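You operate a simulated robot arm through the tools that you are given. There is no shell and no other tool.

You are at the controls of a simulated robot arm. One attempt, no reset.

JOB
Clear the LEVER OPEN fault, run the cycle and go back to manual.

It is judged by the outcome, as a careful person would: the job done as asked, and still so three seconds after it is handed in. It fails if anything else is knocked over, pushed out of place, dropped, spilled or broken.

ROBOT AND FRAMES
A 7-joint arm with a two-finger parallel gripper, fixed in place. Base frame: the origin is at the foot of the arm, x ahead of it, y to its left, z up. Readings come in mm, rad, newtons and seconds.
Its first joint turns from -2.304 to 2.304 rad. Payload 3.91 kg.
Tool frame: the origin (TCP) lies between the finger pads and is the grasp point; the fingertips stand 30 mm ahead of it; z points along the fingers, y is the line along which they close. The gripper opens to 110 mm. The fingers are 20 mm wide and 10 mm thick; the gripper's body (48 by 112 mm) begins 55 mm behind the TCP.
Orientation is that of the tool frame in the base frame, as a unit quaternion [w, x, y, z]. With the fingers straight down and closing along the base's y, the tool's x points along the base's -x, its y along +y and its z along -z.

CONTROLS
- The arm moves only by the tool servo_tool. Its argument "motion" is a list that holds one entry, the list of rows, each a list of 7 numbers: the shift along the tool's x, y, z in mm, then the turn, a rotation vector about the tool's x, y, z in rad, then the opening in per cent of the stroke, from 0 (shut) to 100 (fully open). In form: [[[x, y, z, rx, ry, rz, fingers], ...]]. A call has 1 to 20 rows; each row shifts and turns the commanded pose from where the row before left it, along the tool's axes as they then stand. A row lasts 0.2 s, in which the tool goes at most 50 mm and 0.15 rad; a call with a longer step from one row to the next is refused whole, and so is a gripper value outside its range. Where a pose cannot be reached the arm comes as near as it can. A force on the tool above 40 N (or 10 N above the force at the start of the call, whichever is more), or a blocked arm, ends the call early, and 0.2 s more pass. Each finger travels about 108 mm/s and halts on what it meets, pressing with about 29 N; the grip force reading is that of the motor and also rises with nothing between the fingers. The clock runs only during rows and for 0.2 s after the last one: add rows that do not move to give the fingers time. It gives the time, the measured TCP pose, the force on the tool (base axes), the opening and the grip force at its end, in the units of the frame above (readings bear some noise), with the torque about the TCP (base axes, N m) and any sound that the robot's microphone picked up.
- Cameras (640 x 400 px; columns grow to the right, rows downward): "scene" is fixed at [389.9, -503.5, 1320.5]; the picture's right is [1.00, -0.01, 0.00], its down [-0.00, -0.23, -0.97] and it looks along [0.01, 0.97, -0.23] (base axes); focal length 329 px, centre (320, 200). "wrist" rides on the gripper at [72, 17, -103] in the tool frame; the picture's right is [-0.23, 0.97, 0.00], its down [-0.76, -0.18, -0.62] and it looks along [-0.61, -0.14, 0.78] (tool axes); focal length 222 px, centre (320, 200). There is no depth. A picture from a camera that has moved, and an enlarged one, comes with that camera's place and axes in the base frame and with its lens. The place of the scene camera against the robot may be out by one fixed shift of up to 25 mm in any direction.
- capture(camera): a new picture of that camera. It takes no simulated time.
- close_up(camera, box): a new picture of the part [left, top, right, bottom] of that camera's present view, enlarged. It takes no simulated time.
- finish_job(): hands the job in; it is judged then, once.

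Places have to be worked out from the pictures, the camera data and where the tool is seen. Open the gripper and draw the arm clear of the work before you hand the job in, unless the task says otherwise.

The tools are called after "Emit:" as name(argument=value, ...) on one line, values as JSON. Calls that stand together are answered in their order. servo_tool: Moves the arm, as the interface text tells. Its arguments: {"type":"object","properties":{"motion":{"type":"array","items":{"type":"array","items":{"type":"array","items":{"type":"number"}}}}},"required":["motion"]} The other tools are called the same way: capture (camera) takes a picture; close_up (camera, box) takes an enlarged picture of a part of a camera's view; finish_job () hands the job in.

At the start:

```text
t: 0.0
tcp_pos: [193.9, 549.0, 1336.7]
tool_rot: [0.0, 0.0, 1.0, 0.0]
contact_force: [-0.2, -0.1, -0.4]
wrist_torque: [0.0, 0.01, -0.02]
width: 110.2
grasp_force: 0.0
```

scene: 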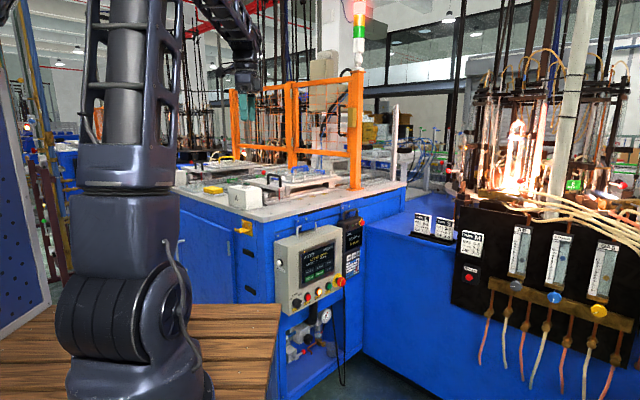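
wrist: 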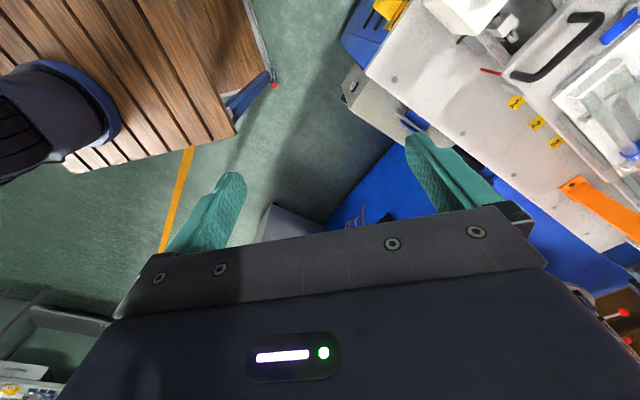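

The pictures show a machine with a control box, a screen and buttons. I'll look closer at the panel, the lever and the tabletop before I move anything.

Emit:
close_up(camera="scene", box=[260, 200, 380, 330])

Emit:
close_up(camera="scene", box=[170, 130, 370, 255])

Emit:
close_up(camera="scene", box=[270, 290, 350, 380])

Emit:
close_up(camera="scene", box=[390, 190, 640, 346])

```text
3.08 times, centred on (320, 265) of scene
camera zoom: at [389.9, -503.5, 1320.5], right [1.0, -0.01, 0.0], down [0.0, -0.23, -0.97], along [0.01, 0.97, -0.23], focal length 1012 px, centre (320, 0)
```

zoom: 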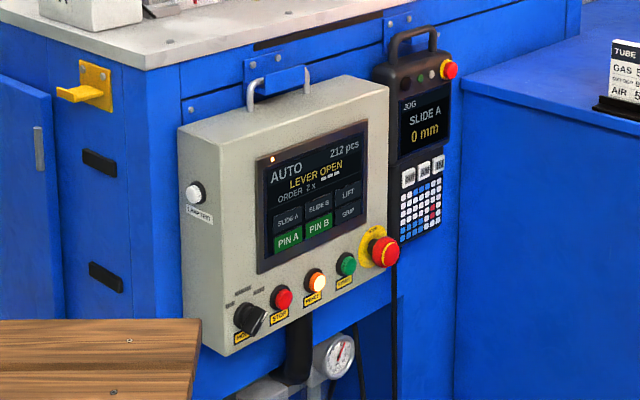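

```text
3.20 times, centred on (270, 192) of scene
camera zoom: at [389.9, -503.5, 1320.5], right [1.0, -0.01, 0.0], down [0.0, -0.23, -0.97], along [0.01, 0.97, -0.23], focal length 1052 px, centre (480, 224)
```

zoom: 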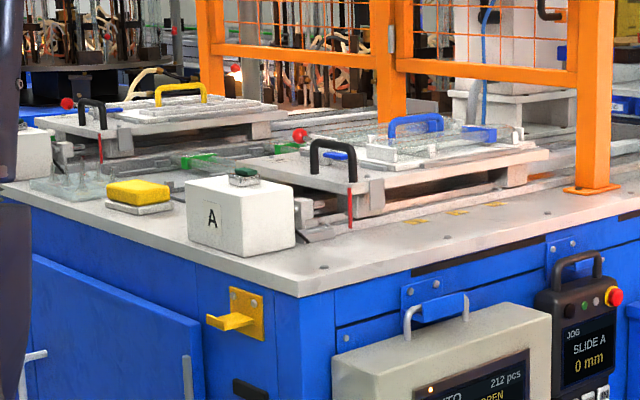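

```text
4.44 times, centred on (310, 335) of scene
camera zoom: at [389.9, -503.5, 1320.5], right [1.0, -0.01, 0.0], down [0.0, -0.23, -0.97], along [0.01, 0.97, -0.23], focal length 1461 px, centre (364, -400)
```

zoom: 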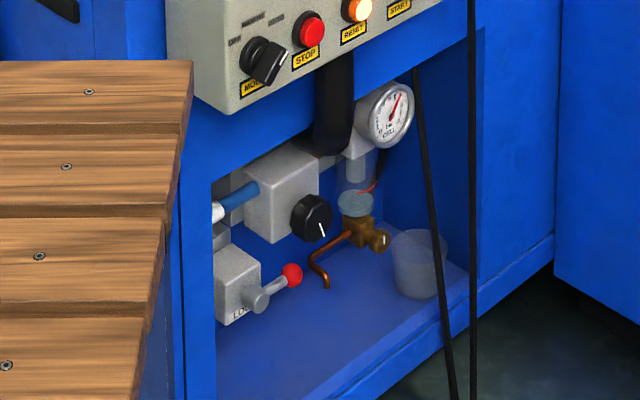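

```text
2.56 times, centred on (515, 268) of scene
camera zoom: at [389.9, -503.5, 1320.5], right [1.0, -0.01, 0.0], down [0.0, -0.23, -0.97], along [0.01, 0.97, -0.23], focal length 842 px, centre (-179, 26)
```

zoom: 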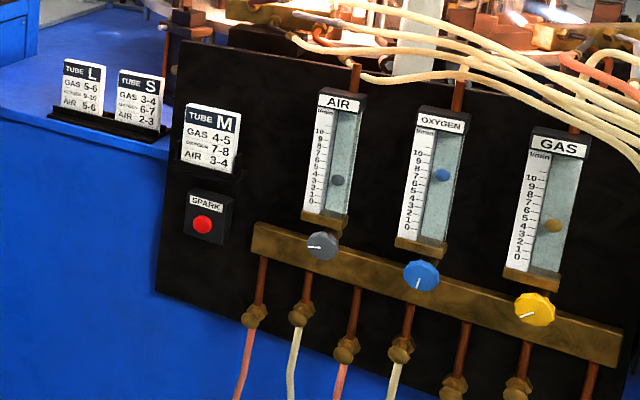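

I'll read the panel labels more closely and compare the levers: there are red-ball levers on the table fixtures and one marked "LOCK" in the cabinet.

Emit:
close_up(camera="scene", box=[300, 235, 348, 265])

Emit:
close_up(camera="scene", box=[285, 270, 349, 310])

Emit:
close_up(camera="scene", box=[280, 325, 344, 365])

Emit:
close_up(camera="scene", box=[170, 145, 266, 205])

Emit:
close_up(camera="scene", box=[240, 155, 352, 225])

Emit:
close_up(camera="wrist", box=[330, 0, 640, 200])

```text
13.33 times, centred on (324, 250) of scene
camera zoom: at [389.9, -503.5, 1320.5], right [1.0, -0.01, 0.0], down [0.0, -0.23, -0.97], along [0.01, 0.97, -0.23], focal length 4383 px, centre (267, -467)
```

zoom: 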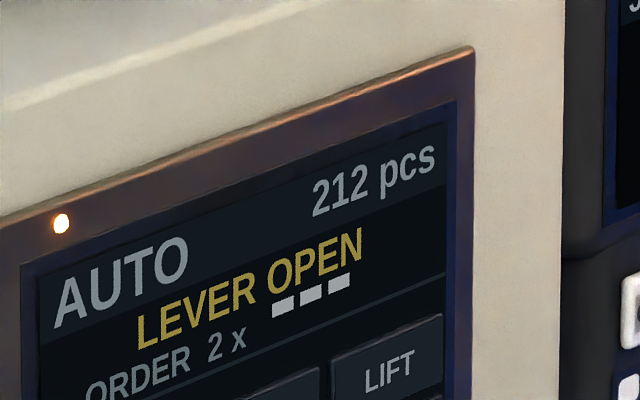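

```text
10.00 times, centred on (317, 290) of scene
camera zoom: at [389.9, -503.5, 1320.5], right [1.0, -0.01, 0.0], down [0.0, -0.23, -0.97], along [0.01, 0.97, -0.23], focal length 3287 px, centre (350, -700)
```

zoom: 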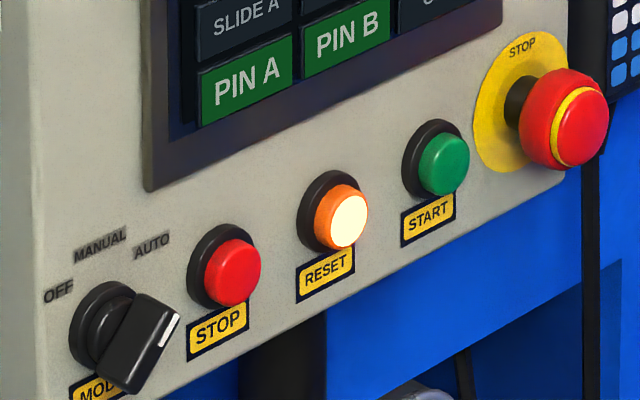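

```text
10.00 times, centred on (312, 345) of scene
camera zoom: at [389.9, -503.5, 1320.5], right [1.0, -0.01, 0.0], down [0.0, -0.23, -0.97], along [0.01, 0.97, -0.23], focal length 3287 px, centre (400, -1250)
```

zoom: 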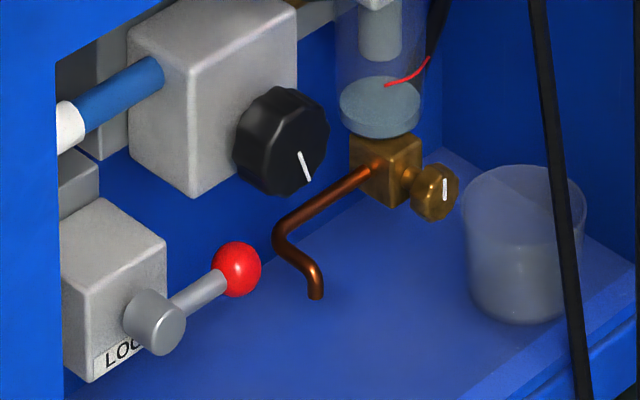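

```text
6.67 times, centred on (218, 175) of scene
camera zoom: at [389.9, -503.5, 1320.5], right [1.0, -0.01, 0.0], down [0.0, -0.23, -0.97], along [0.01, 0.97, -0.23], focal length 2192 px, centre (1000, 367)
```

zoom: 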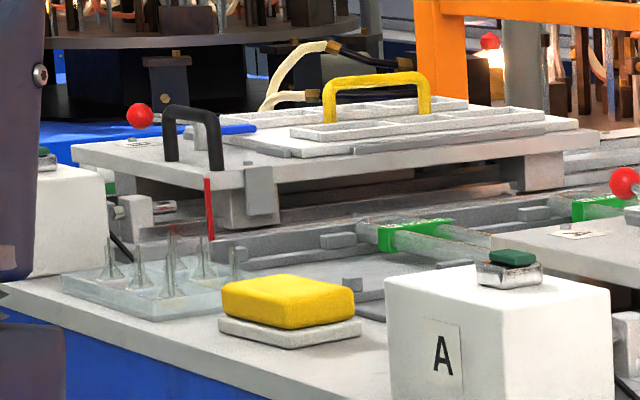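

```text
5.71 times, centred on (296, 190) of scene
camera zoom: at [389.9, -503.5, 1320.5], right [1.0, -0.01, 0.0], down [0.0, -0.23, -0.97], along [0.01, 0.97, -0.23], focal length 1878 px, centre (457, 257)
```

zoom: 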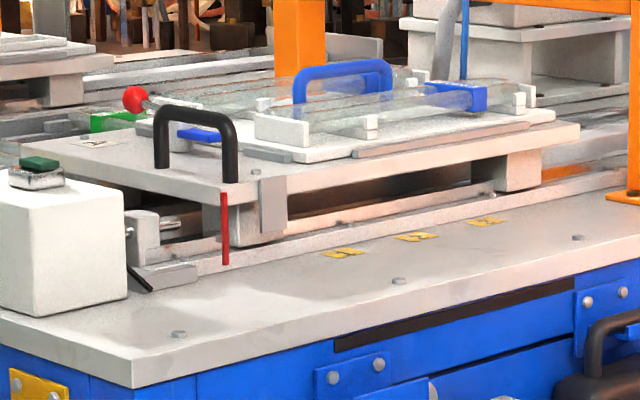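

```text
2.00 times, centred on (485, 100) of wrist
camera zoom: at [120.7, 567.3, 1438.4], right [0.23, 0.97, 0.0], down [0.76, -0.18, 0.62], along [0.61, -0.14, -0.78], focal length 444 px, centre (-10, 400)
```

zoom: 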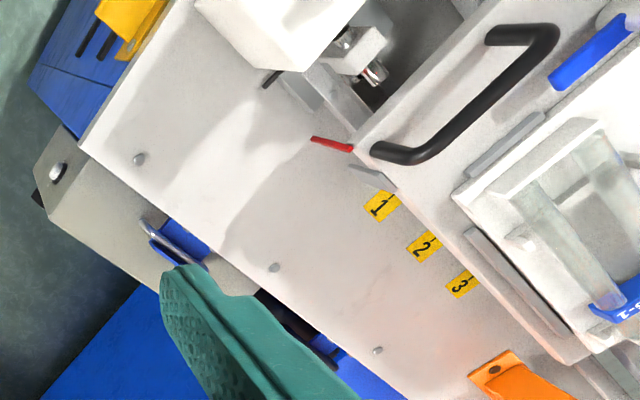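

The selector sits at AUTO, RESET is lit and the screen reads LEVER OPEN. To read the lever labels, I'll turn the tool about its vertical axis in free space so the wrist camera looks toward +y over the table.

Emit:
servo_tool(motion=[[[0, 0, -10, 0, 0, -0.15, 100], [0, 0, -10, 0, 0, -0.15, 100], [0, 0, -10, 0, 0, -0.15, 100], [0, 0, -10, 0, 0, -0.15, 100], [0, 0, -10, 0, 0, -0.15, 100], [0, 0, -10, 0, 0, -0.15, 100], [0, 0, -10, 0, 0, -0.15, 100], [0, 0, -10, 0, 0, -0.15, 100], [0, 0, 0, 0, 0, -0.15, 100], [0, 0, 0, 0, 0, -0.15, 100], [0, 0, 0, 0, 0, -0.15, 100]]])

Emit:
capture(camera="wrist")

Emit:
capture(camera="scene")

```text
t: 2.4
tcp_pos: [194.4, 549.9, 1416.6]
tool_rot: [0.0, 0.735, -0.678, 0.0]
contact_force: [0.0, -0.6, 1.0]
wrist_torque: [0.01, 0.01, -0.01]
width: 110.0
grasp_force: 0.1
```

```text
taken
camera wrist: at [182.0, 476.9, 1518.2], right [-0.99, 0.15, 0.0], down [0.12, 0.77, 0.62], along [0.09, 0.62, -0.78], focal length 222 px, centre (320, 200)
```

wrist: 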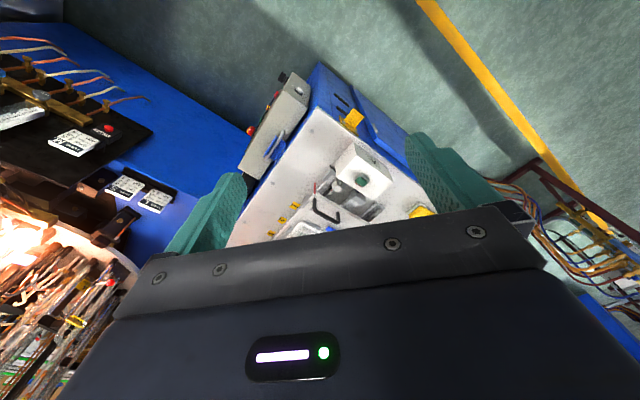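

```text
taken
```

scene: 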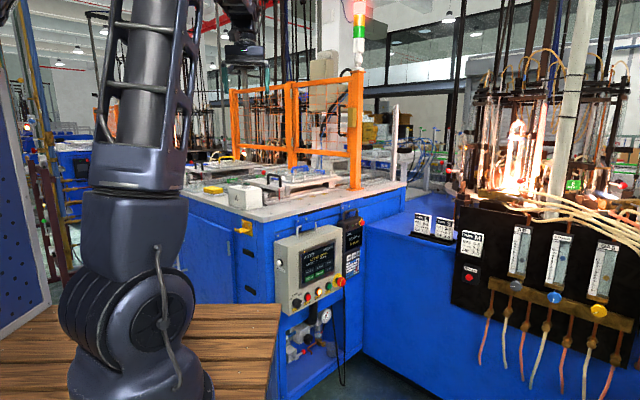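

The gripper body hides the far part of the wrist view, so the camera has to be nearly above the lever. I'll move +y (tool −x) by 250 mm at this safe height and look down again.

Emit:
servo_tool(motion=[[[-40, 0, 0, 0, 0, 0, 100], [-40, 0, 0, 0, 0, 0, 100], [-40, 0, 0, 0, 0, 0, 100], [-40, 0, 0, 0, 0, 0, 100], [-40, 0, 0, 0, 0, 0, 100], [-40, 0, 0, 0, 0, 0, 100], [0, 0, 0, 0, 0, 0, 100]]])

Emit:
capture(camera="wrist")

Emit:
close_up(camera="wrist", box=[160, 0, 480, 200])

```text
t: 4.0
tcp_pos: [173.7, 788.8, 1415.9]
tool_rot: [0.001, 0.734, -0.679, 0.0]
contact_force: [0.2, -0.3, 0.4]
wrist_torque: [0.02, 0.02, 0.02]
width: 110.2
grasp_force: 0.0
```

```text
taken
camera wrist: at [162.6, 715.9, 1518.0], right [-0.99, 0.15, 0.0], down [0.12, 0.77, 0.62], along [0.09, 0.61, -0.78], focal length 222 px, centre (320, 200)
```

wrist: 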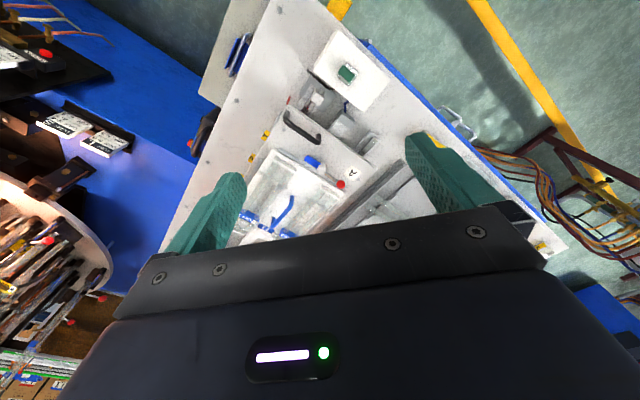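

```text
2.00 times, centred on (320, 100) of wrist
camera zoom: at [162.6, 715.9, 1518.0], right [-0.99, 0.15, 0.0], down [0.12, 0.77, 0.62], along [0.09, 0.61, -0.78], focal length 444 px, centre (320, 400)
```

zoom: 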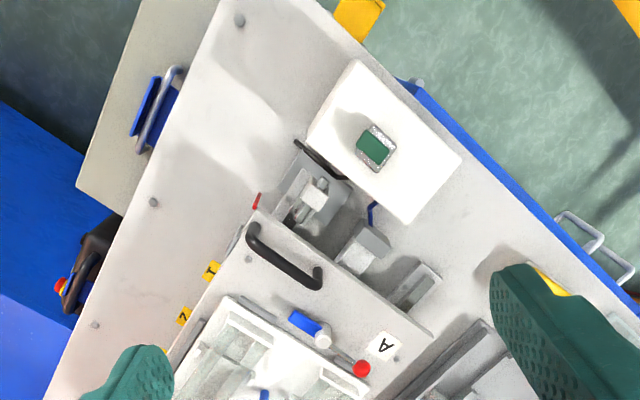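

I'll enlarge the area around slide A's lever, and both levers in the scene view, to compare their positions.

Emit:
close_up(camera="wrist", box=[280, 130, 376, 190])

Emit:
close_up(camera="scene", box=[182, 150, 230, 180])

Emit:
close_up(camera="scene", box=[250, 160, 298, 190])

Emit:
close_up(camera="wrist", box=[256, 60, 384, 140])

```text
6.67 times, centred on (328, 160) of wrist
camera zoom: at [162.6, 715.9, 1518.0], right [-0.99, 0.15, 0.0], down [0.12, 0.77, 0.62], along [0.09, 0.61, -0.78], focal length 1481 px, centre (267, 467)
```

zoom: 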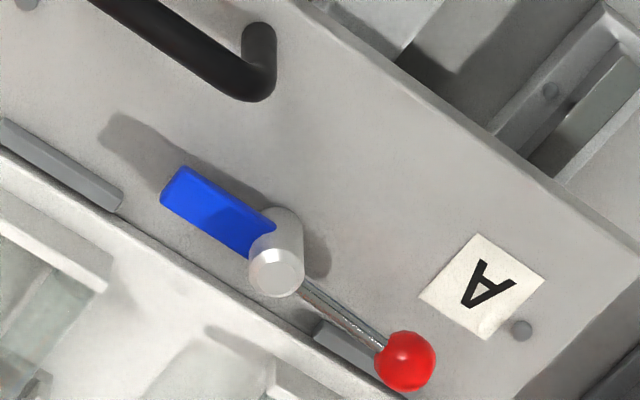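

```text
13.33 times, centred on (206, 165) of scene
camera zoom: at [389.9, -503.5, 1320.5], right [1.0, -0.01, 0.0], down [0.0, -0.23, -0.97], along [0.01, 0.97, -0.23], focal length 4383 px, centre (1840, 667)
```

zoom: 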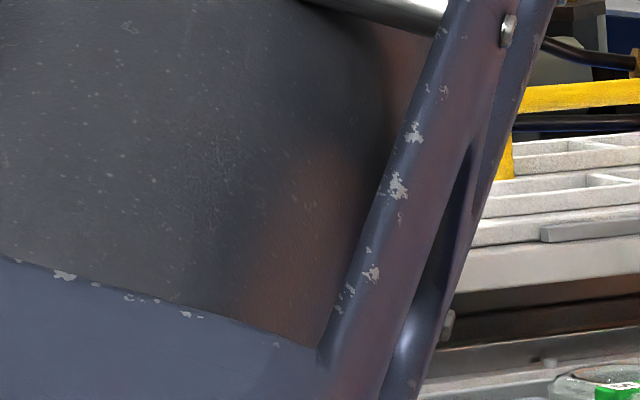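

```text
13.33 times, centred on (274, 175) of scene
camera zoom: at [389.9, -503.5, 1320.5], right [1.0, -0.01, 0.0], down [0.0, -0.23, -0.97], along [0.01, 0.97, -0.23], focal length 4383 px, centre (933, 533)
```

zoom: 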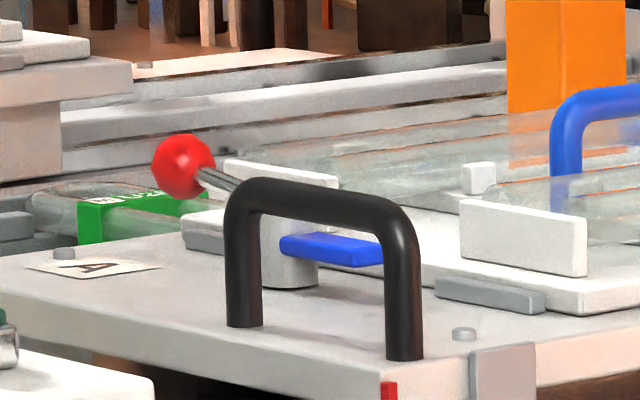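

```text
5.00 times, centred on (320, 100) of wrist
camera zoom: at [162.6, 715.9, 1518.0], right [-0.99, 0.15, 0.0], down [0.12, 0.77, 0.62], along [0.09, 0.61, -0.78], focal length 1111 px, centre (320, 700)
```

zoom: 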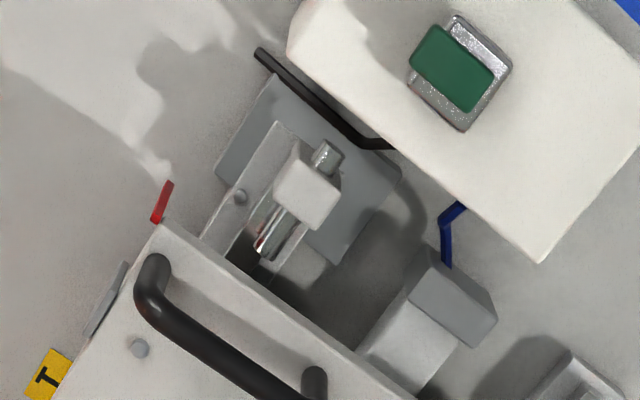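

On slide A the lever is a post carrying a red ball on one side and a blue clamp finger on the other. The finger points along the fixture's edge rather than onto the fixture plate, so it looks open. I'll move further back over the table to see slide B's lever and to triangulate.

Emit:
servo_tool(motion=[[[-30, 30, 0, 0, 0, 0, 100], [-30, 30, 0, 0, 0, 0, 100], [-30, 30, 0, 0, 0, 0, 100], [-30, 30, 0, 0, 0, 0, 100], [0, 0, 0, 0, 0, 0, 100]]])

Emit:
capture(camera="wrist")

Emit:
close_up(camera="wrist", box=[200, 50, 440, 200])

```text
t: 5.2
tcp_pos: [98.9, 803.2, 1388.1]
tool_rot: [0.001, 0.734, -0.679, 0.0]
contact_force: [0.0, -0.8, -0.5]
wrist_torque: [-0.02, -0.01, 0.0]
width: 110.0
grasp_force: 0.1
out of reach, approached as far as the arm can: row 1, 2, 3, 4
```

```text
taken
camera wrist: at [86.8, 732.1, 1490.9], right [-0.99, 0.15, 0.0], down [0.12, 0.77, 0.62], along [0.09, 0.62, -0.78], focal length 222 px, centre (320, 200)
```

wrist: 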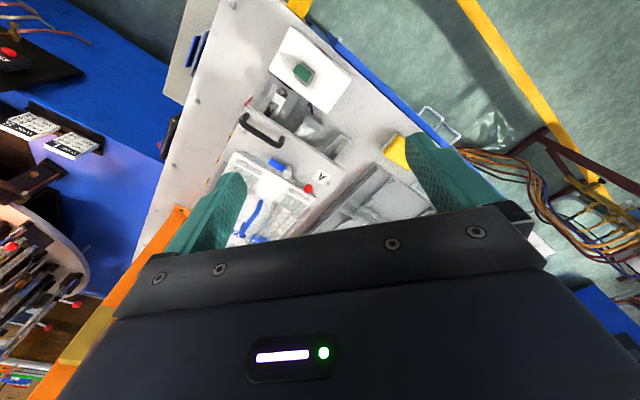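

```text
2.67 times, centred on (320, 125) of wrist
camera zoom: at [86.8, 732.1, 1490.9], right [-0.99, 0.15, 0.0], down [0.12, 0.77, 0.62], along [0.09, 0.62, -0.78], focal length 592 px, centre (320, 400)
```

zoom: 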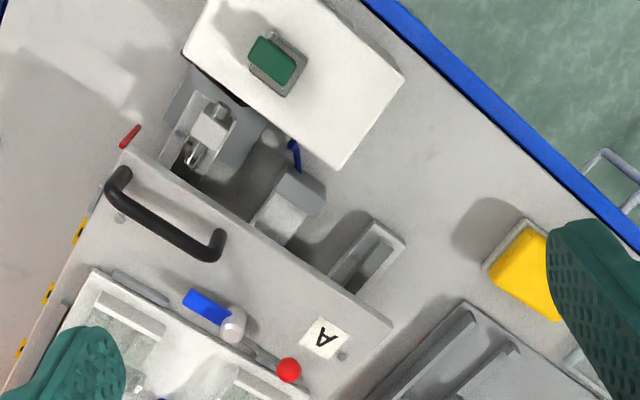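

The reach is limited at this height. From the two views I place A's hub near (201, 992, 1055), the ball near (158, 1029, 1071) and the blue tip near (228, 955). I'll tilt the tool outward, toward +y, to extend reach and bring slide B's lever into view.

Emit:
servo_tool(motion=[[[0, 0, 0, 0.011, -0.145, 0, 100], [0, 0, 0, 0.011, -0.145, 0, 100], [0, 0, 0, 0.011, -0.145, 0, 100], [0, 0, 0, 0.011, -0.145, 0, 100], [0, 0, 0, 0, 0, 0, 100]]])

Emit:
capture(camera="wrist")

Emit:
close_up(camera="wrist", box=[240, 50, 480, 200])

Emit:
capture(camera="scene")

```text
t: 6.4
tcp_pos: [98.0, 805.5, 1389.0]
tool_rot: [-0.21, 0.703, -0.65, -0.196]
contact_force: [0.2, -0.8, -0.4]
wrist_torque: [-0.01, -0.01, -0.01]
width: 110.3
grasp_force: 0.0
```

```text
taken
camera wrist: at [86.7, 687.4, 1433.1], right [-0.99, 0.13, 0.08], down [0.12, 0.3, 0.95], along [0.09, 0.94, -0.31], focal length 222 px, centre (320, 200)
```

wrist: 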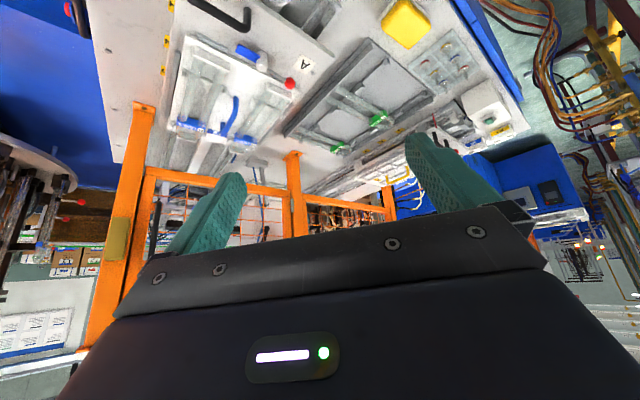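

```text
2.67 times, centred on (360, 125) of wrist
camera zoom: at [86.7, 687.4, 1433.1], right [-0.99, 0.13, 0.08], down [0.12, 0.3, 0.95], along [0.09, 0.94, -0.31], focal length 592 px, centre (213, 400)
```

zoom: 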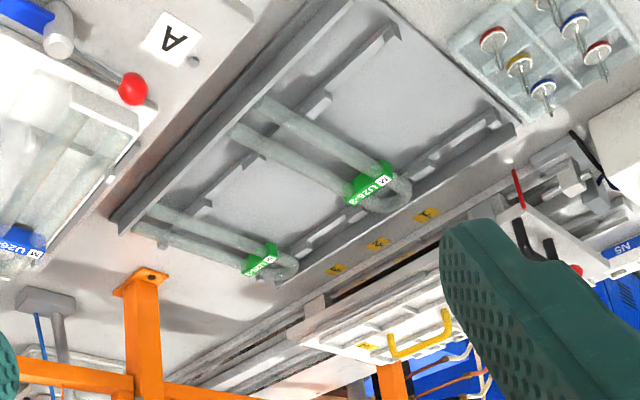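

```text
taken
```

scene: 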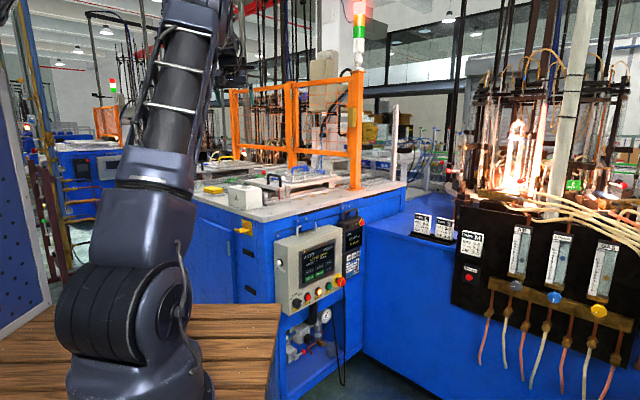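

Slide B's lever is just hidden behind a finger, so I'll yaw the tool about vertical a little to bring it into view.

Emit:
servo_tool(motion=[[[0, 0, 0, -0.08, -0.006, -0.123, 100], [0, 0, 0, -0.08, -0.006, -0.123, 100], [0, 0, 0, -0.08, -0.006, -0.123, 100], [0, 0, 0, 0, 0, 0, 100]]])

Emit:
capture(camera="wrist")

Emit:
close_up(camera="wrist", box=[280, 60, 440, 160])

```text
t: 7.4
tcp_pos: [98.4, 805.0, 1388.8]
tool_rot: [-0.163, 0.828, -0.481, -0.236]
contact_force: [-0.4, 0.5, 0.2]
wrist_torque: [-0.03, 0.02, 0.0]
width: 109.7
grasp_force: 0.1
```

```text
taken
camera wrist: at [138.4, 694.1, 1433.3], right [-0.95, -0.31, 0.08], down [-0.02, 0.33, 0.95], along [-0.32, 0.89, -0.32], focal length 222 px, centre (320, 200)
```

wrist: 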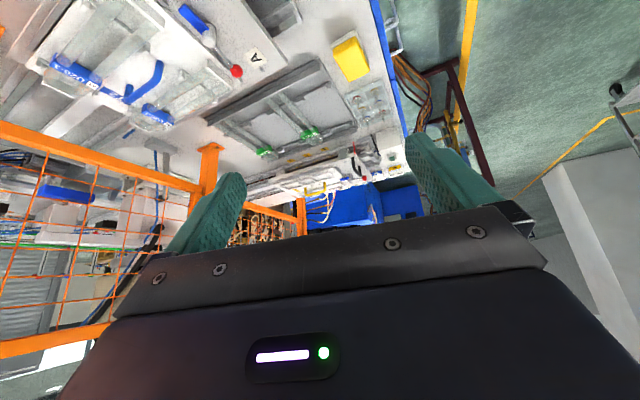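

```text
4.00 times, centred on (360, 110) of wrist
camera zoom: at [138.4, 694.1, 1433.3], right [-0.95, -0.31, 0.08], down [-0.02, 0.33, 0.95], along [-0.32, 0.89, -0.32], focal length 888 px, centre (160, 560)
```

zoom: 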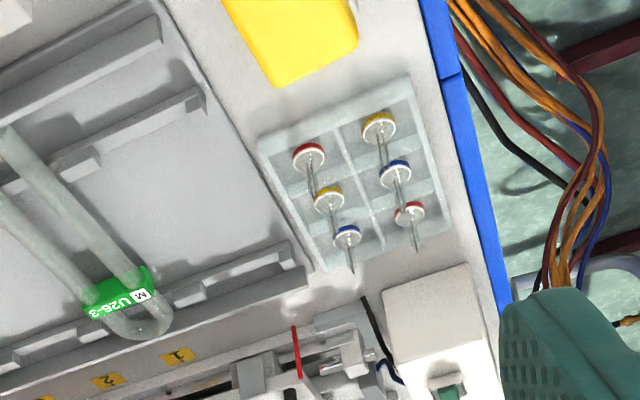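

Emit:
close_up(camera="wrist", box=[300, 140, 412, 210])

Emit:
close_up(camera="wrist", box=[344, 150, 392, 180])

```text
5.71 times, centred on (356, 175) of wrist
camera zoom: at [138.4, 694.1, 1433.3], right [-0.95, -0.31, 0.08], down [-0.02, 0.33, 0.95], along [-0.32, 0.89, -0.32], focal length 1269 px, centre (114, 343)
```

zoom: 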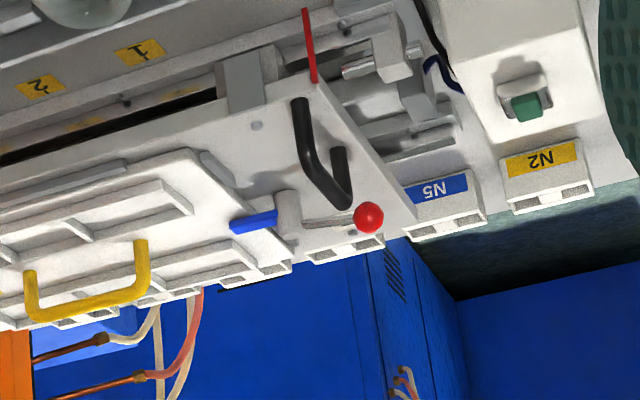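

```text
13.33 times, centred on (368, 165) of wrist
camera zoom: at [138.4, 694.1, 1433.3], right [-0.95, -0.31, 0.08], down [-0.02, 0.33, 0.95], along [-0.32, 0.89, -0.32], focal length 2962 px, centre (-320, 667)
```

zoom: 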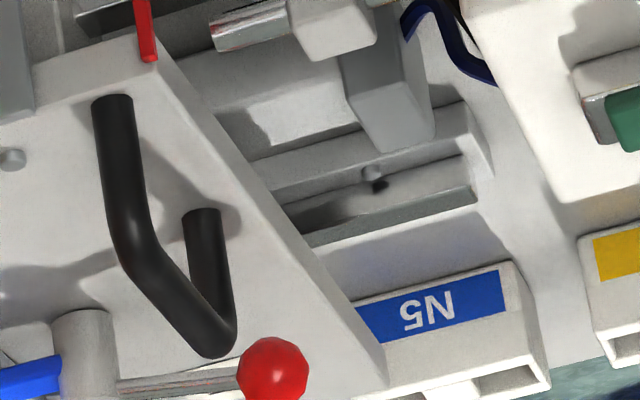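

Slide B's lever is the closed reference: its blue finger points over the plate and the ball toward the slide's handle end. Slide A's lever therefore has to swing about 90° so its ball comes toward −y. I'll turn the gripper so the fingers close along base y with a 0.55 rad outward tilt, ready to straddle the ball.

Emit:
servo_tool(motion=[[[0, 0, 0, 0.0165, -0.0116, 0.1435, 100], [0, 0, 0, 0.0165, -0.0116, 0.1435, 100], [0, 0, 0, 0.0165, -0.0116, 0.1435, 100], [0, 0, 0, 0.0165, -0.0116, 0.1435, 100], [0, 0, 0, 0.0165, -0.0116, 0.1435, 100], [0, 0, 0, 0.0165, -0.0116, 0.1435, 100], [0, 0, 0, 0.0165, -0.0116, 0.1435, 100], [0, 0, 0, 0.0165, -0.0116, 0.1435, 100], [0, 0, 0, 0.0165, -0.0116, 0.1435, 100], [0, 0, 0, 0.0165, -0.0116, 0.1435, 100], [0, 0, 0, 0.0165, -0.0116, 0.1435, 100], [0, 0, 0, 0.0165, -0.0116, 0.1435, 100], [0, 0, 0, 0.0165, -0.0116, 0.1435, 100], [0, 0, 0, 0.0165, -0.0116, 0.1435, 100], [0, 0, 0, 0, 0, 0, 100]]])

Emit:
capture(camera="wrist")

```text
t: 10.6
tcp_pos: [98.2, 804.5, 1387.8]
tool_rot: [0.001, -0.001, 0.963, 0.27]
contact_force: [0.6, -0.8, 0.1]
wrist_torque: [0.0, -0.02, 0.03]
width: 109.9
grasp_force: 0.1
```

```text
taken
camera wrist: at [25.1, 766.6, 1484.2], right [0.22, 0.83, 0.51], down [0.76, -0.47, 0.44], along [0.61, 0.29, -0.74], focal length 222 px, centre (320, 200)
```

wrist: 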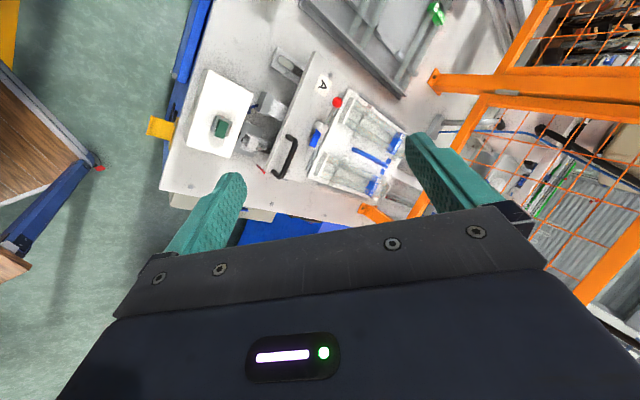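

The orientation is as intended. I'll zoom in on the lever here to refine its position with this new viewpoint.

Emit:
close_up(camera="wrist", box=[270, 70, 366, 130])

Emit:
close_up(camera="wrist", box=[240, 60, 400, 160])

```text
6.67 times, centred on (318, 100) of wrist
camera zoom: at [25.1, 766.6, 1484.2], right [0.22, 0.83, 0.51], down [0.76, -0.47, 0.44], along [0.61, 0.29, -0.74], focal length 1481 px, centre (333, 867)
```

zoom: 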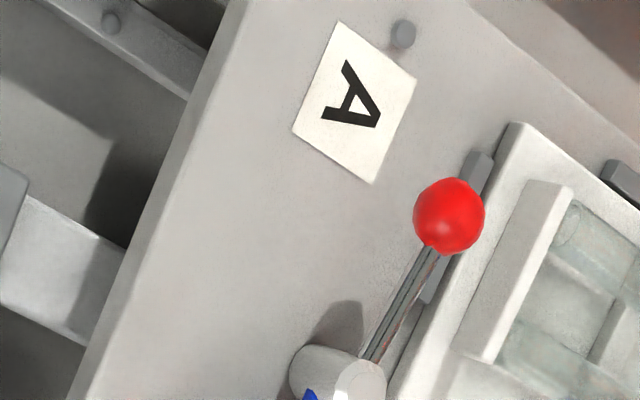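

```text
4.00 times, centred on (320, 110) of wrist
camera zoom: at [25.1, 766.6, 1484.2], right [0.22, 0.83, 0.51], down [0.76, -0.47, 0.44], along [0.61, 0.29, -0.74], focal length 888 px, centre (320, 560)
```

zoom: 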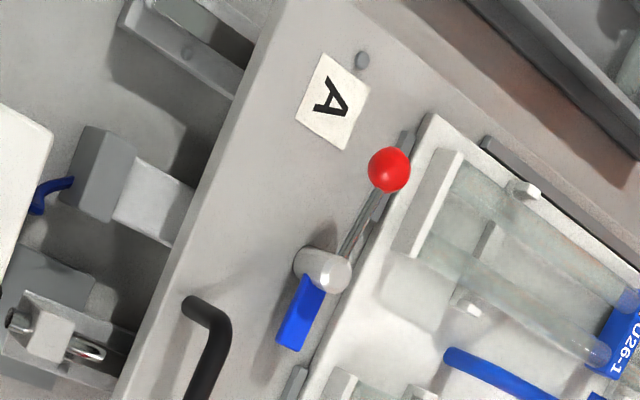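

The refined ball centre is about (158, 1022, 1078) with the hub near (201, 990, 1054). I'll go to a pre-approach point about 100 mm back along the tilted tool axis with the fingers partly closed, then check alignment.

Emit:
servo_tool(motion=[[[-7.5, 3, 32.5, 0, 0, 0, 60], [-7.5, 3, 32.5, 0, 0, 0, 50], [-7.5, 3, 32.5, 0, 0, 0, 42], [-7.5, 3, 32.5, 0, 0, 0, 42], [-7.5, 3, 32.5, 0, 0, 0, 42], [-7.5, 3, 32.5, 0, 0, 0, 42], [-7.5, 3, 32.5, 0, 0, 0, 42], [-7.5, 3, 32.5, 0, 0, 0, 42], [0, 0, 0, 0, 0, 0, 42]]])

Emit:
capture(camera="wrist")

Emit:
close_up(camera="scene", box=[180, 100, 372, 220])

```text
t: 12.6
tcp_pos: [158.1, 960.9, 1178.1]
tool_rot: [0.001, -0.002, 0.963, 0.27]
contact_force: [0.2, 0.7, 0.2]
wrist_torque: [0.02, -0.01, 0.0]
width: 46.2
grasp_force: 0.1
```

```text
taken
camera wrist: at [84.9, 922.6, 1274.3], right [0.22, 0.83, 0.51], down [0.76, -0.47, 0.44], along [0.61, 0.29, -0.74], focal length 222 px, centre (320, 200)
```

wrist: 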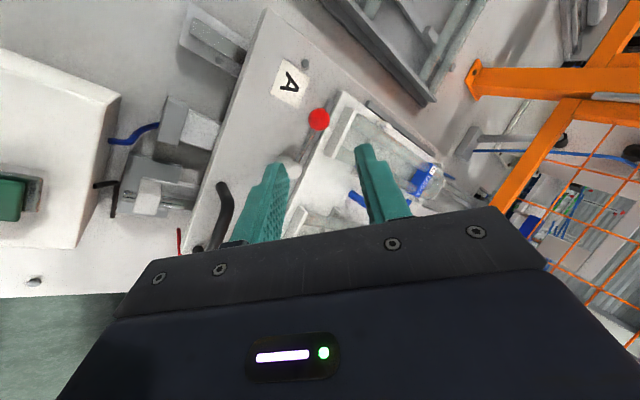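

```text
3.33 times, centred on (276, 160) of scene
camera zoom: at [389.9, -503.5, 1320.5], right [1.0, -0.01, 0.0], down [0.0, -0.23, -0.97], along [0.01, 0.97, -0.23], focal length 1096 px, centre (467, 333)
```

zoom: 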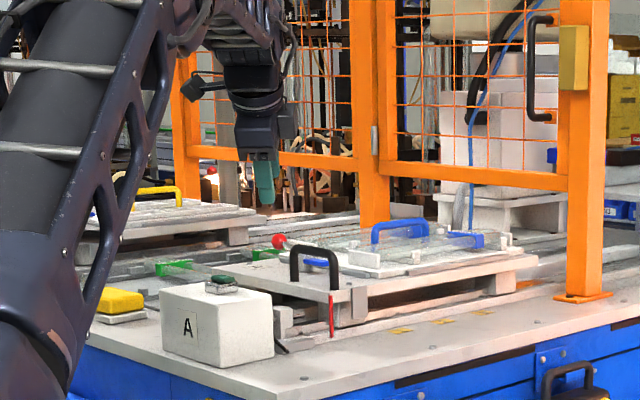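

The pre-approach pose is reached. I'll zoom in to re-measure the ball from this closer view before descending.

Emit:
close_up(camera="wrist", box=[240, 70, 400, 170])

```text
4.00 times, centred on (320, 120) of wrist
camera zoom: at [84.9, 922.6, 1274.3], right [0.22, 0.83, 0.51], down [0.76, -0.47, 0.44], along [0.61, 0.29, -0.74], focal length 888 px, centre (320, 520)
```

zoom: 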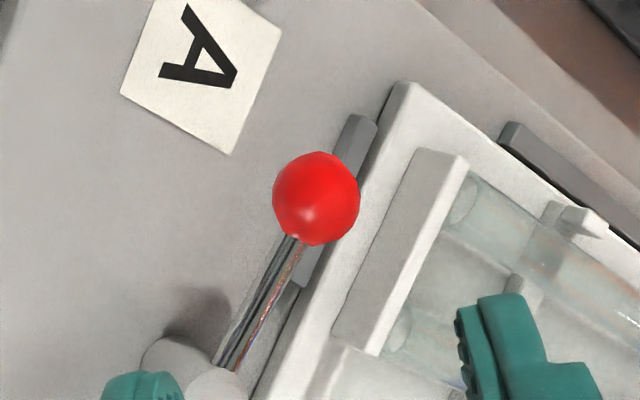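

The closer view confirms the ball at (158, 1022, 1077), on the tool axis; the slide's top is near z 1047. The near fingertip would come too low at this tilt, so I'll reduce the tilt to 0.35 rad and re-centre before descending.

Emit:
servo_tool(motion=[[[0, 5, -5, 0.1, 0, 0, 40], [0, 10, -5, 0.1, 0, 0, 38], [0, 7.7, 7.8, 0, 0, 0, 38], [0, 0, 0, 0, 0, 0, 38]]])

Emit:
capture(camera="wrist")

```text
t: 13.6
tcp_pos: [158.3, 979.5, 1189.5]
tool_rot: [0.001, -0.002, 0.985, 0.174]
contact_force: [0.7, -0.4, 0.1]
wrist_torque: [0.02, -0.02, 0.0]
width: 41.7
grasp_force: 0.2
```

```text
taken
camera wrist: at [84.8, 960.2, 1291.8], right [0.22, 0.92, 0.33], down [0.76, -0.38, 0.53], along [0.61, 0.14, -0.78], focal length 222 px, centre (320, 200)
```

wrist: 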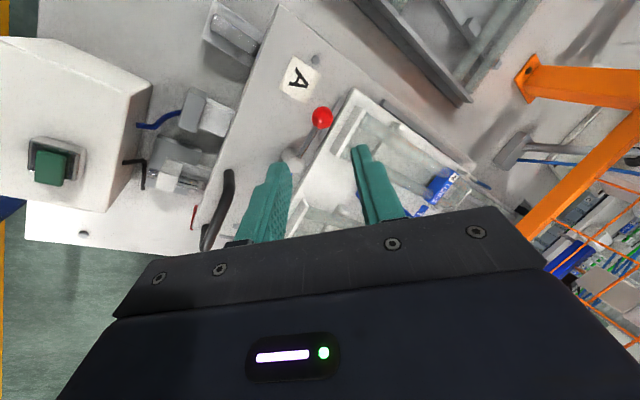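

The ball is 120 mm ahead on the tool axis and within 2 mm laterally. I'll advance 85 mm slowly and check again.

Emit:
servo_tool(motion=[[[0, 0.3, 15, 0, 0, 0, 38], [0, 0.3, 15, 0, 0, 0, 38], [0, 0.3, 15, 0, 0, 0, 38], [0, 0.3, 15, 0, 0, 0, 38], [0, 0.3, 15, 0, 0, 0, 38], [0, 0.3, 10, 0, 0, 0, 38], [0, 0, 0, 0, 0, 0, 38]]])

Emit:
capture(camera="wrist")

Emit:
close_up(camera="wrist", box=[240, 100, 400, 200])

Emit:
close_up(camera="scene", box=[230, 140, 326, 200])

```text
t: 15.2
tcp_pos: [157.0, 1003.8, 1107.3]
tool_rot: [0.001, -0.002, 0.985, 0.174]
contact_force: [0.2, 0.2, 0.1]
wrist_torque: [0.03, 0.02, -0.03]
width: 41.6
grasp_force: 0.0
out of reach, approached as far as the arm can: row 2
```

```text
taken
camera wrist: at [84.6, 984.2, 1210.0], right [0.22, 0.92, 0.33], down [0.76, -0.38, 0.53], along [0.61, 0.14, -0.78], focal length 222 px, centre (320, 200)
```

wrist: 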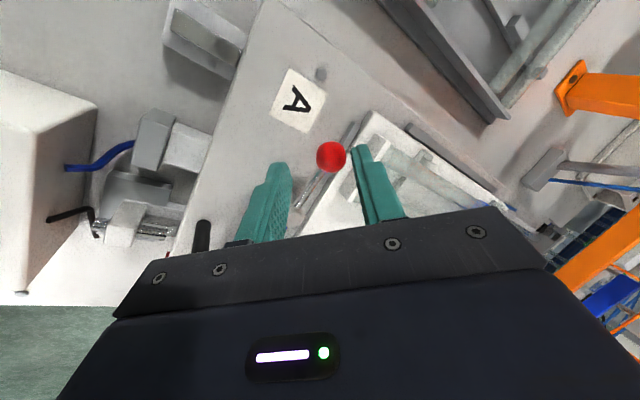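

```text
4.00 times, centred on (320, 150) of wrist
camera zoom: at [84.6, 984.2, 1210.0], right [0.22, 0.92, 0.33], down [0.76, -0.38, 0.53], along [0.61, 0.14, -0.78], focal length 888 px, centre (320, 400)
```

zoom: 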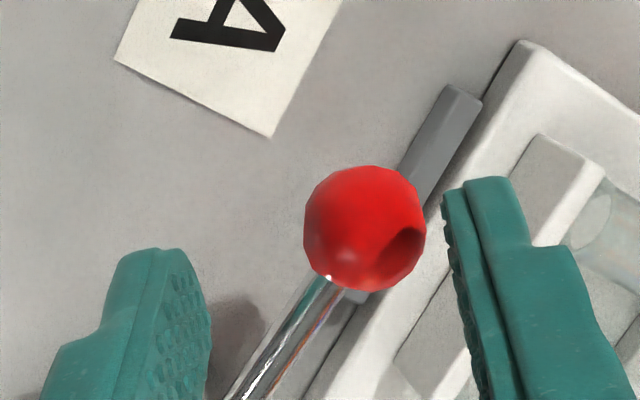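

```text
6.67 times, centred on (278, 170) of scene
camera zoom: at [389.9, -503.5, 1320.5], right [1.0, -0.01, 0.0], down [0.0, -0.23, -0.97], along [0.01, 0.97, -0.23], focal length 2192 px, centre (600, 400)
```

zoom: 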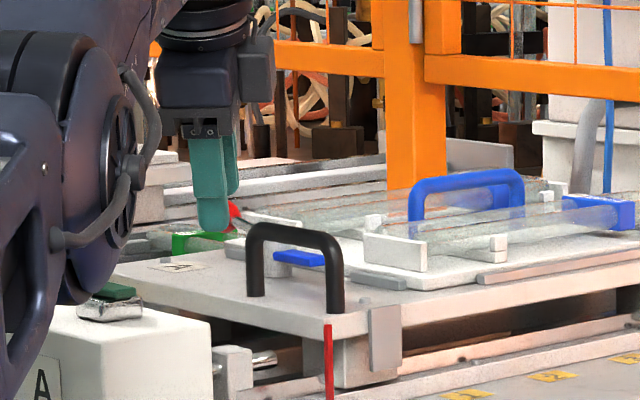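

The ball sits between the fingertips, slightly toward the far finger. In the scene view the arm's links overlap the white block with the green button, so I'll check the clearance before going on.

Emit:
capture(camera="scene")

Emit:
close_up(camera="scene", box=[150, 120, 310, 260])

Emit:
close_up(camera="wrist", box=[0, 50, 240, 310])

```text
taken
```

scene: 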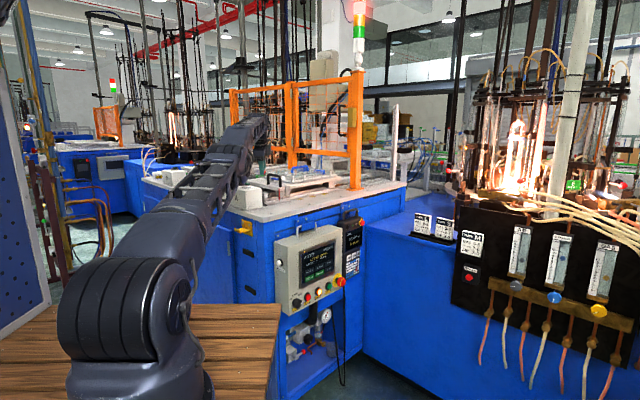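

```text
2.86 times, centred on (230, 190) of scene
camera zoom: at [389.9, -503.5, 1320.5], right [1.0, -0.01, 0.0], down [0.0, -0.23, -0.97], along [0.01, 0.97, -0.23], focal length 939 px, centre (577, 229)
```

zoom: 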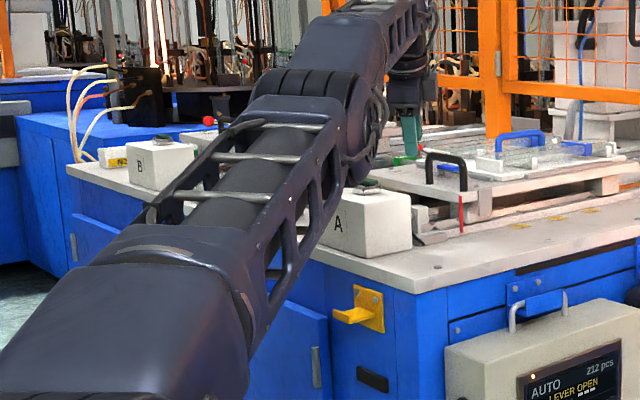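

```text
1.54 times, centred on (120, 180) of wrist
camera zoom: at [84.6, 984.2, 1210.0], right [0.22, 0.92, 0.33], down [0.76, -0.38, 0.53], along [0.61, 0.14, -0.78], focal length 342 px, centre (628, 231)
```

zoom: 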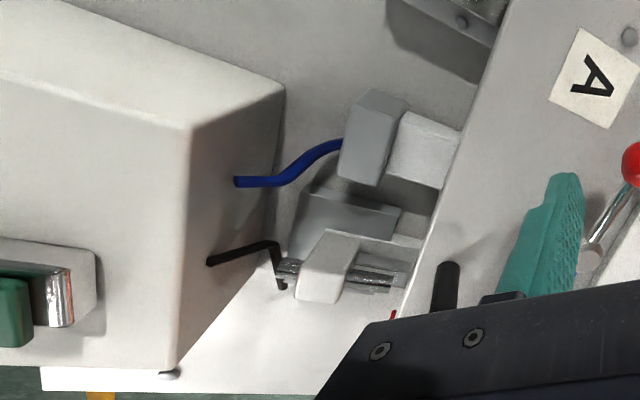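

The table top works out at about z 950 and the block top near 1025, so the elbow clears the block. The ball is about 7 mm off toward the far finger and 35 mm ahead of the TCP. I'll tilt out slightly, centre on it and advance 15 mm to straddle it.

Emit:
servo_tool(motion=[[[-0.5, 2, 0, -0.05, 0, 0, 38], [-0.5, 1.7, 0, -0.05, 0, 0, 38], [0, 0, 0, 0, 0, 0, 38], [0, 0, 5, 0, 0, 0, 38], [0, 0, 5, 0, 0, 0, 38], [0, 0, 5, 0, 0, 0, 38], [0, 0, 0, 0, 0, 0, 38]]])

Emit:
close_up(camera="wrist", box=[240, 100, 400, 200])

Emit:
close_up(camera="scene", box=[210, 120, 338, 200])

```text
t: 16.8
tcp_pos: [158.9, 1014.3, 1097.1]
tool_rot: [0.001, -0.002, 0.975, 0.221]
contact_force: [0.4, -1.3, 0.0]
wrist_torque: [0.04, 0.05, -0.04]
width: 41.5
grasp_force: 0.0
```

```text
4.00 times, centred on (320, 150) of wrist
camera zoom: at [86.1, 985.9, 1196.2], right [0.22, 0.88, 0.42], down [0.76, -0.43, 0.49], along [0.61, 0.21, -0.76], focal length 888 px, centre (320, 400)
```

zoom: 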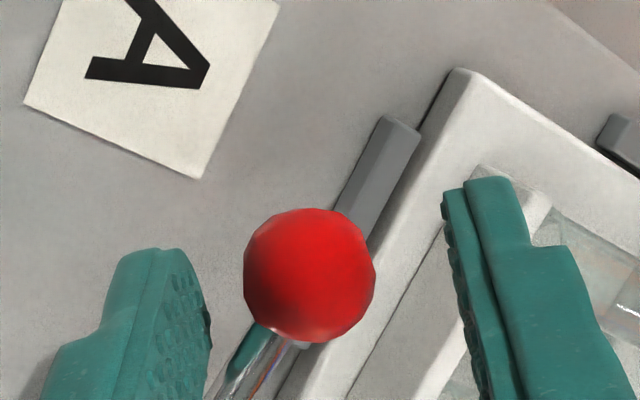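

```text
5.00 times, centred on (274, 160) of scene
camera zoom: at [389.9, -503.5, 1320.5], right [1.0, -0.01, 0.0], down [0.0, -0.23, -0.97], along [0.01, 0.97, -0.23], focal length 1644 px, centre (550, 400)
```

zoom: 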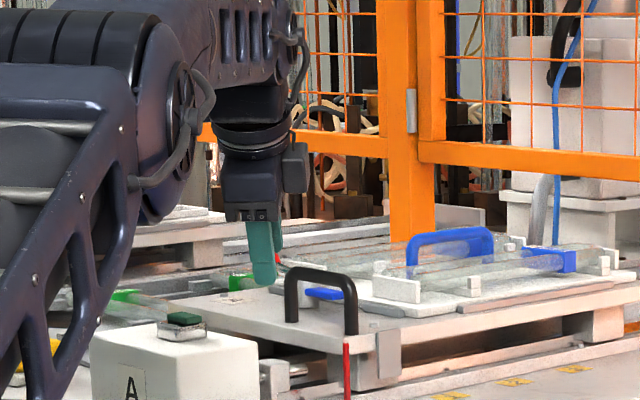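

The ball is now centred between the fingers, about 8 mm inside the tips. I'll narrow the gap to about 30 mm, seat 3 mm deeper and start dragging the ball along its arc about the hub toward −y, watching the force.

Emit:
servo_tool(motion=[[[0, 0, 3, 0, 0, 0, 27], [0, 0, 0, 0, 0, 0, 27], [3.55, -5.32, -2.54, 0, 0, 0, 27], [3.55, -5.32, -2.54, 0, 0, 0, 27], [1.75, -6.13, -2.93, 0, 0, 0, 27], [1.75, -6.13, -2.93, 0, 0, 0, 27], [0, 0, 0, 0, 0, 0, 27]]])

Emit:
capture(camera="wrist")

Emit:
close_up(camera="wrist", box=[240, 100, 400, 200])

```text
t: 18.4
tcp_pos: [148.9, 991.0, 1093.0]
tool_rot: [0.003, -0.002, 0.975, 0.221]
contact_force: [-1.0, 0.0, 0.6]
wrist_torque: [-0.01, 0.0, 0.02]
width: 29.6
grasp_force: 0.0
```

```text
taken
camera wrist: at [75.9, 962.1, 1192.9], right [0.22, 0.88, 0.42], down [0.76, -0.43, 0.49], along [0.61, 0.21, -0.76], focal length 222 px, centre (320, 200)
```

wrist: 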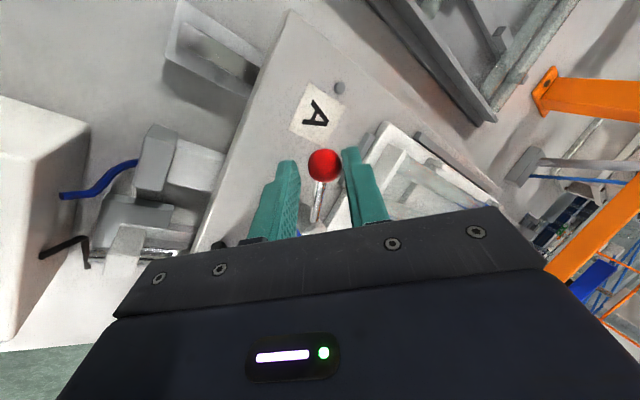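

```text
4.00 times, centred on (320, 150) of wrist
camera zoom: at [75.9, 962.1, 1192.9], right [0.22, 0.88, 0.42], down [0.76, -0.43, 0.49], along [0.61, 0.21, -0.76], focal length 888 px, centre (320, 400)
```

zoom: 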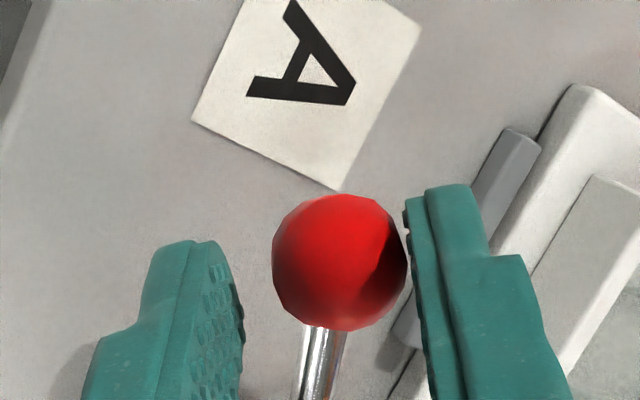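

The lever is swinging freely, with the ball riding on the far finger and negligible force. I'll continue along the arc without yaw, since the near finger must miss the handle leg at about (192, 907). I'll ease the tilt back toward vertical as it comes closer.

Emit:
servo_tool(motion=[[[0.95, -5.07, -2.14, 0.0428, 0, 0, 25], [0.95, -5.07, -2.14, 0.0428, 0, 0, 25], [-0.5, -6.5, -2.16, 0.04, 0, 0, 25], [-0.5, -6.5, -2.16, 0.04, 0, 0, 25], [-2.5, -6.02, -1.47, 0.04, 0, 0, 25], [-2.5, -6.02, -1.47, 0.04, 0, 0, 25], [0, 0, 0, 0, 0, 0, 25]]])

Emit:
capture(camera="wrist")

Emit:
close_up(camera="wrist", box=[240, 100, 400, 200])

Emit:
close_up(camera="scene", box=[210, 120, 338, 200])

```text
t: 20.0
tcp_pos: [152.1, 953.1, 1093.3]
tool_rot: [0.001, -0.002, 0.995, 0.101]
contact_force: [1.1, 0.1, 0.7]
wrist_torque: [0.0, 0.01, 0.01]
width: 27.6
grasp_force: 0.1
```

```text
taken
camera wrist: at [79.9, 950.0, 1196.8], right [0.22, 0.95, 0.2], down [0.76, -0.3, 0.58], along [0.61, 0.02, -0.79], focal length 222 px, centre (320, 200)
```

wrist: 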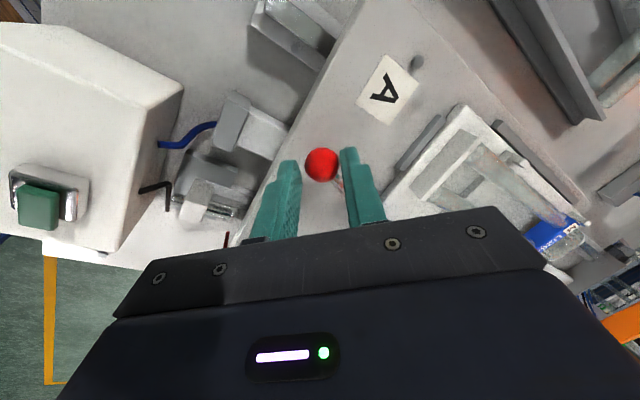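

```text
4.00 times, centred on (320, 150) of wrist
camera zoom: at [79.9, 950.0, 1196.8], right [0.22, 0.95, 0.2], down [0.76, -0.3, 0.58], along [0.61, 0.02, -0.79], focal length 888 px, centre (320, 400)
```

zoom: 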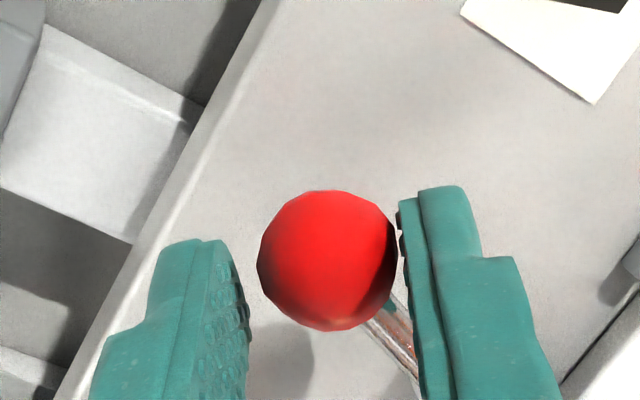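

```text
5.00 times, centred on (274, 160) of scene
camera zoom: at [389.9, -503.5, 1320.5], right [1.0, -0.01, 0.0], down [0.0, -0.23, -0.97], along [0.01, 0.97, -0.23], focal length 1644 px, centre (550, 400)
```

zoom: 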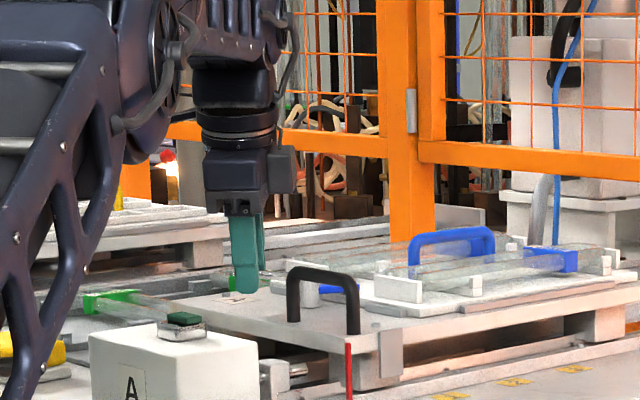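

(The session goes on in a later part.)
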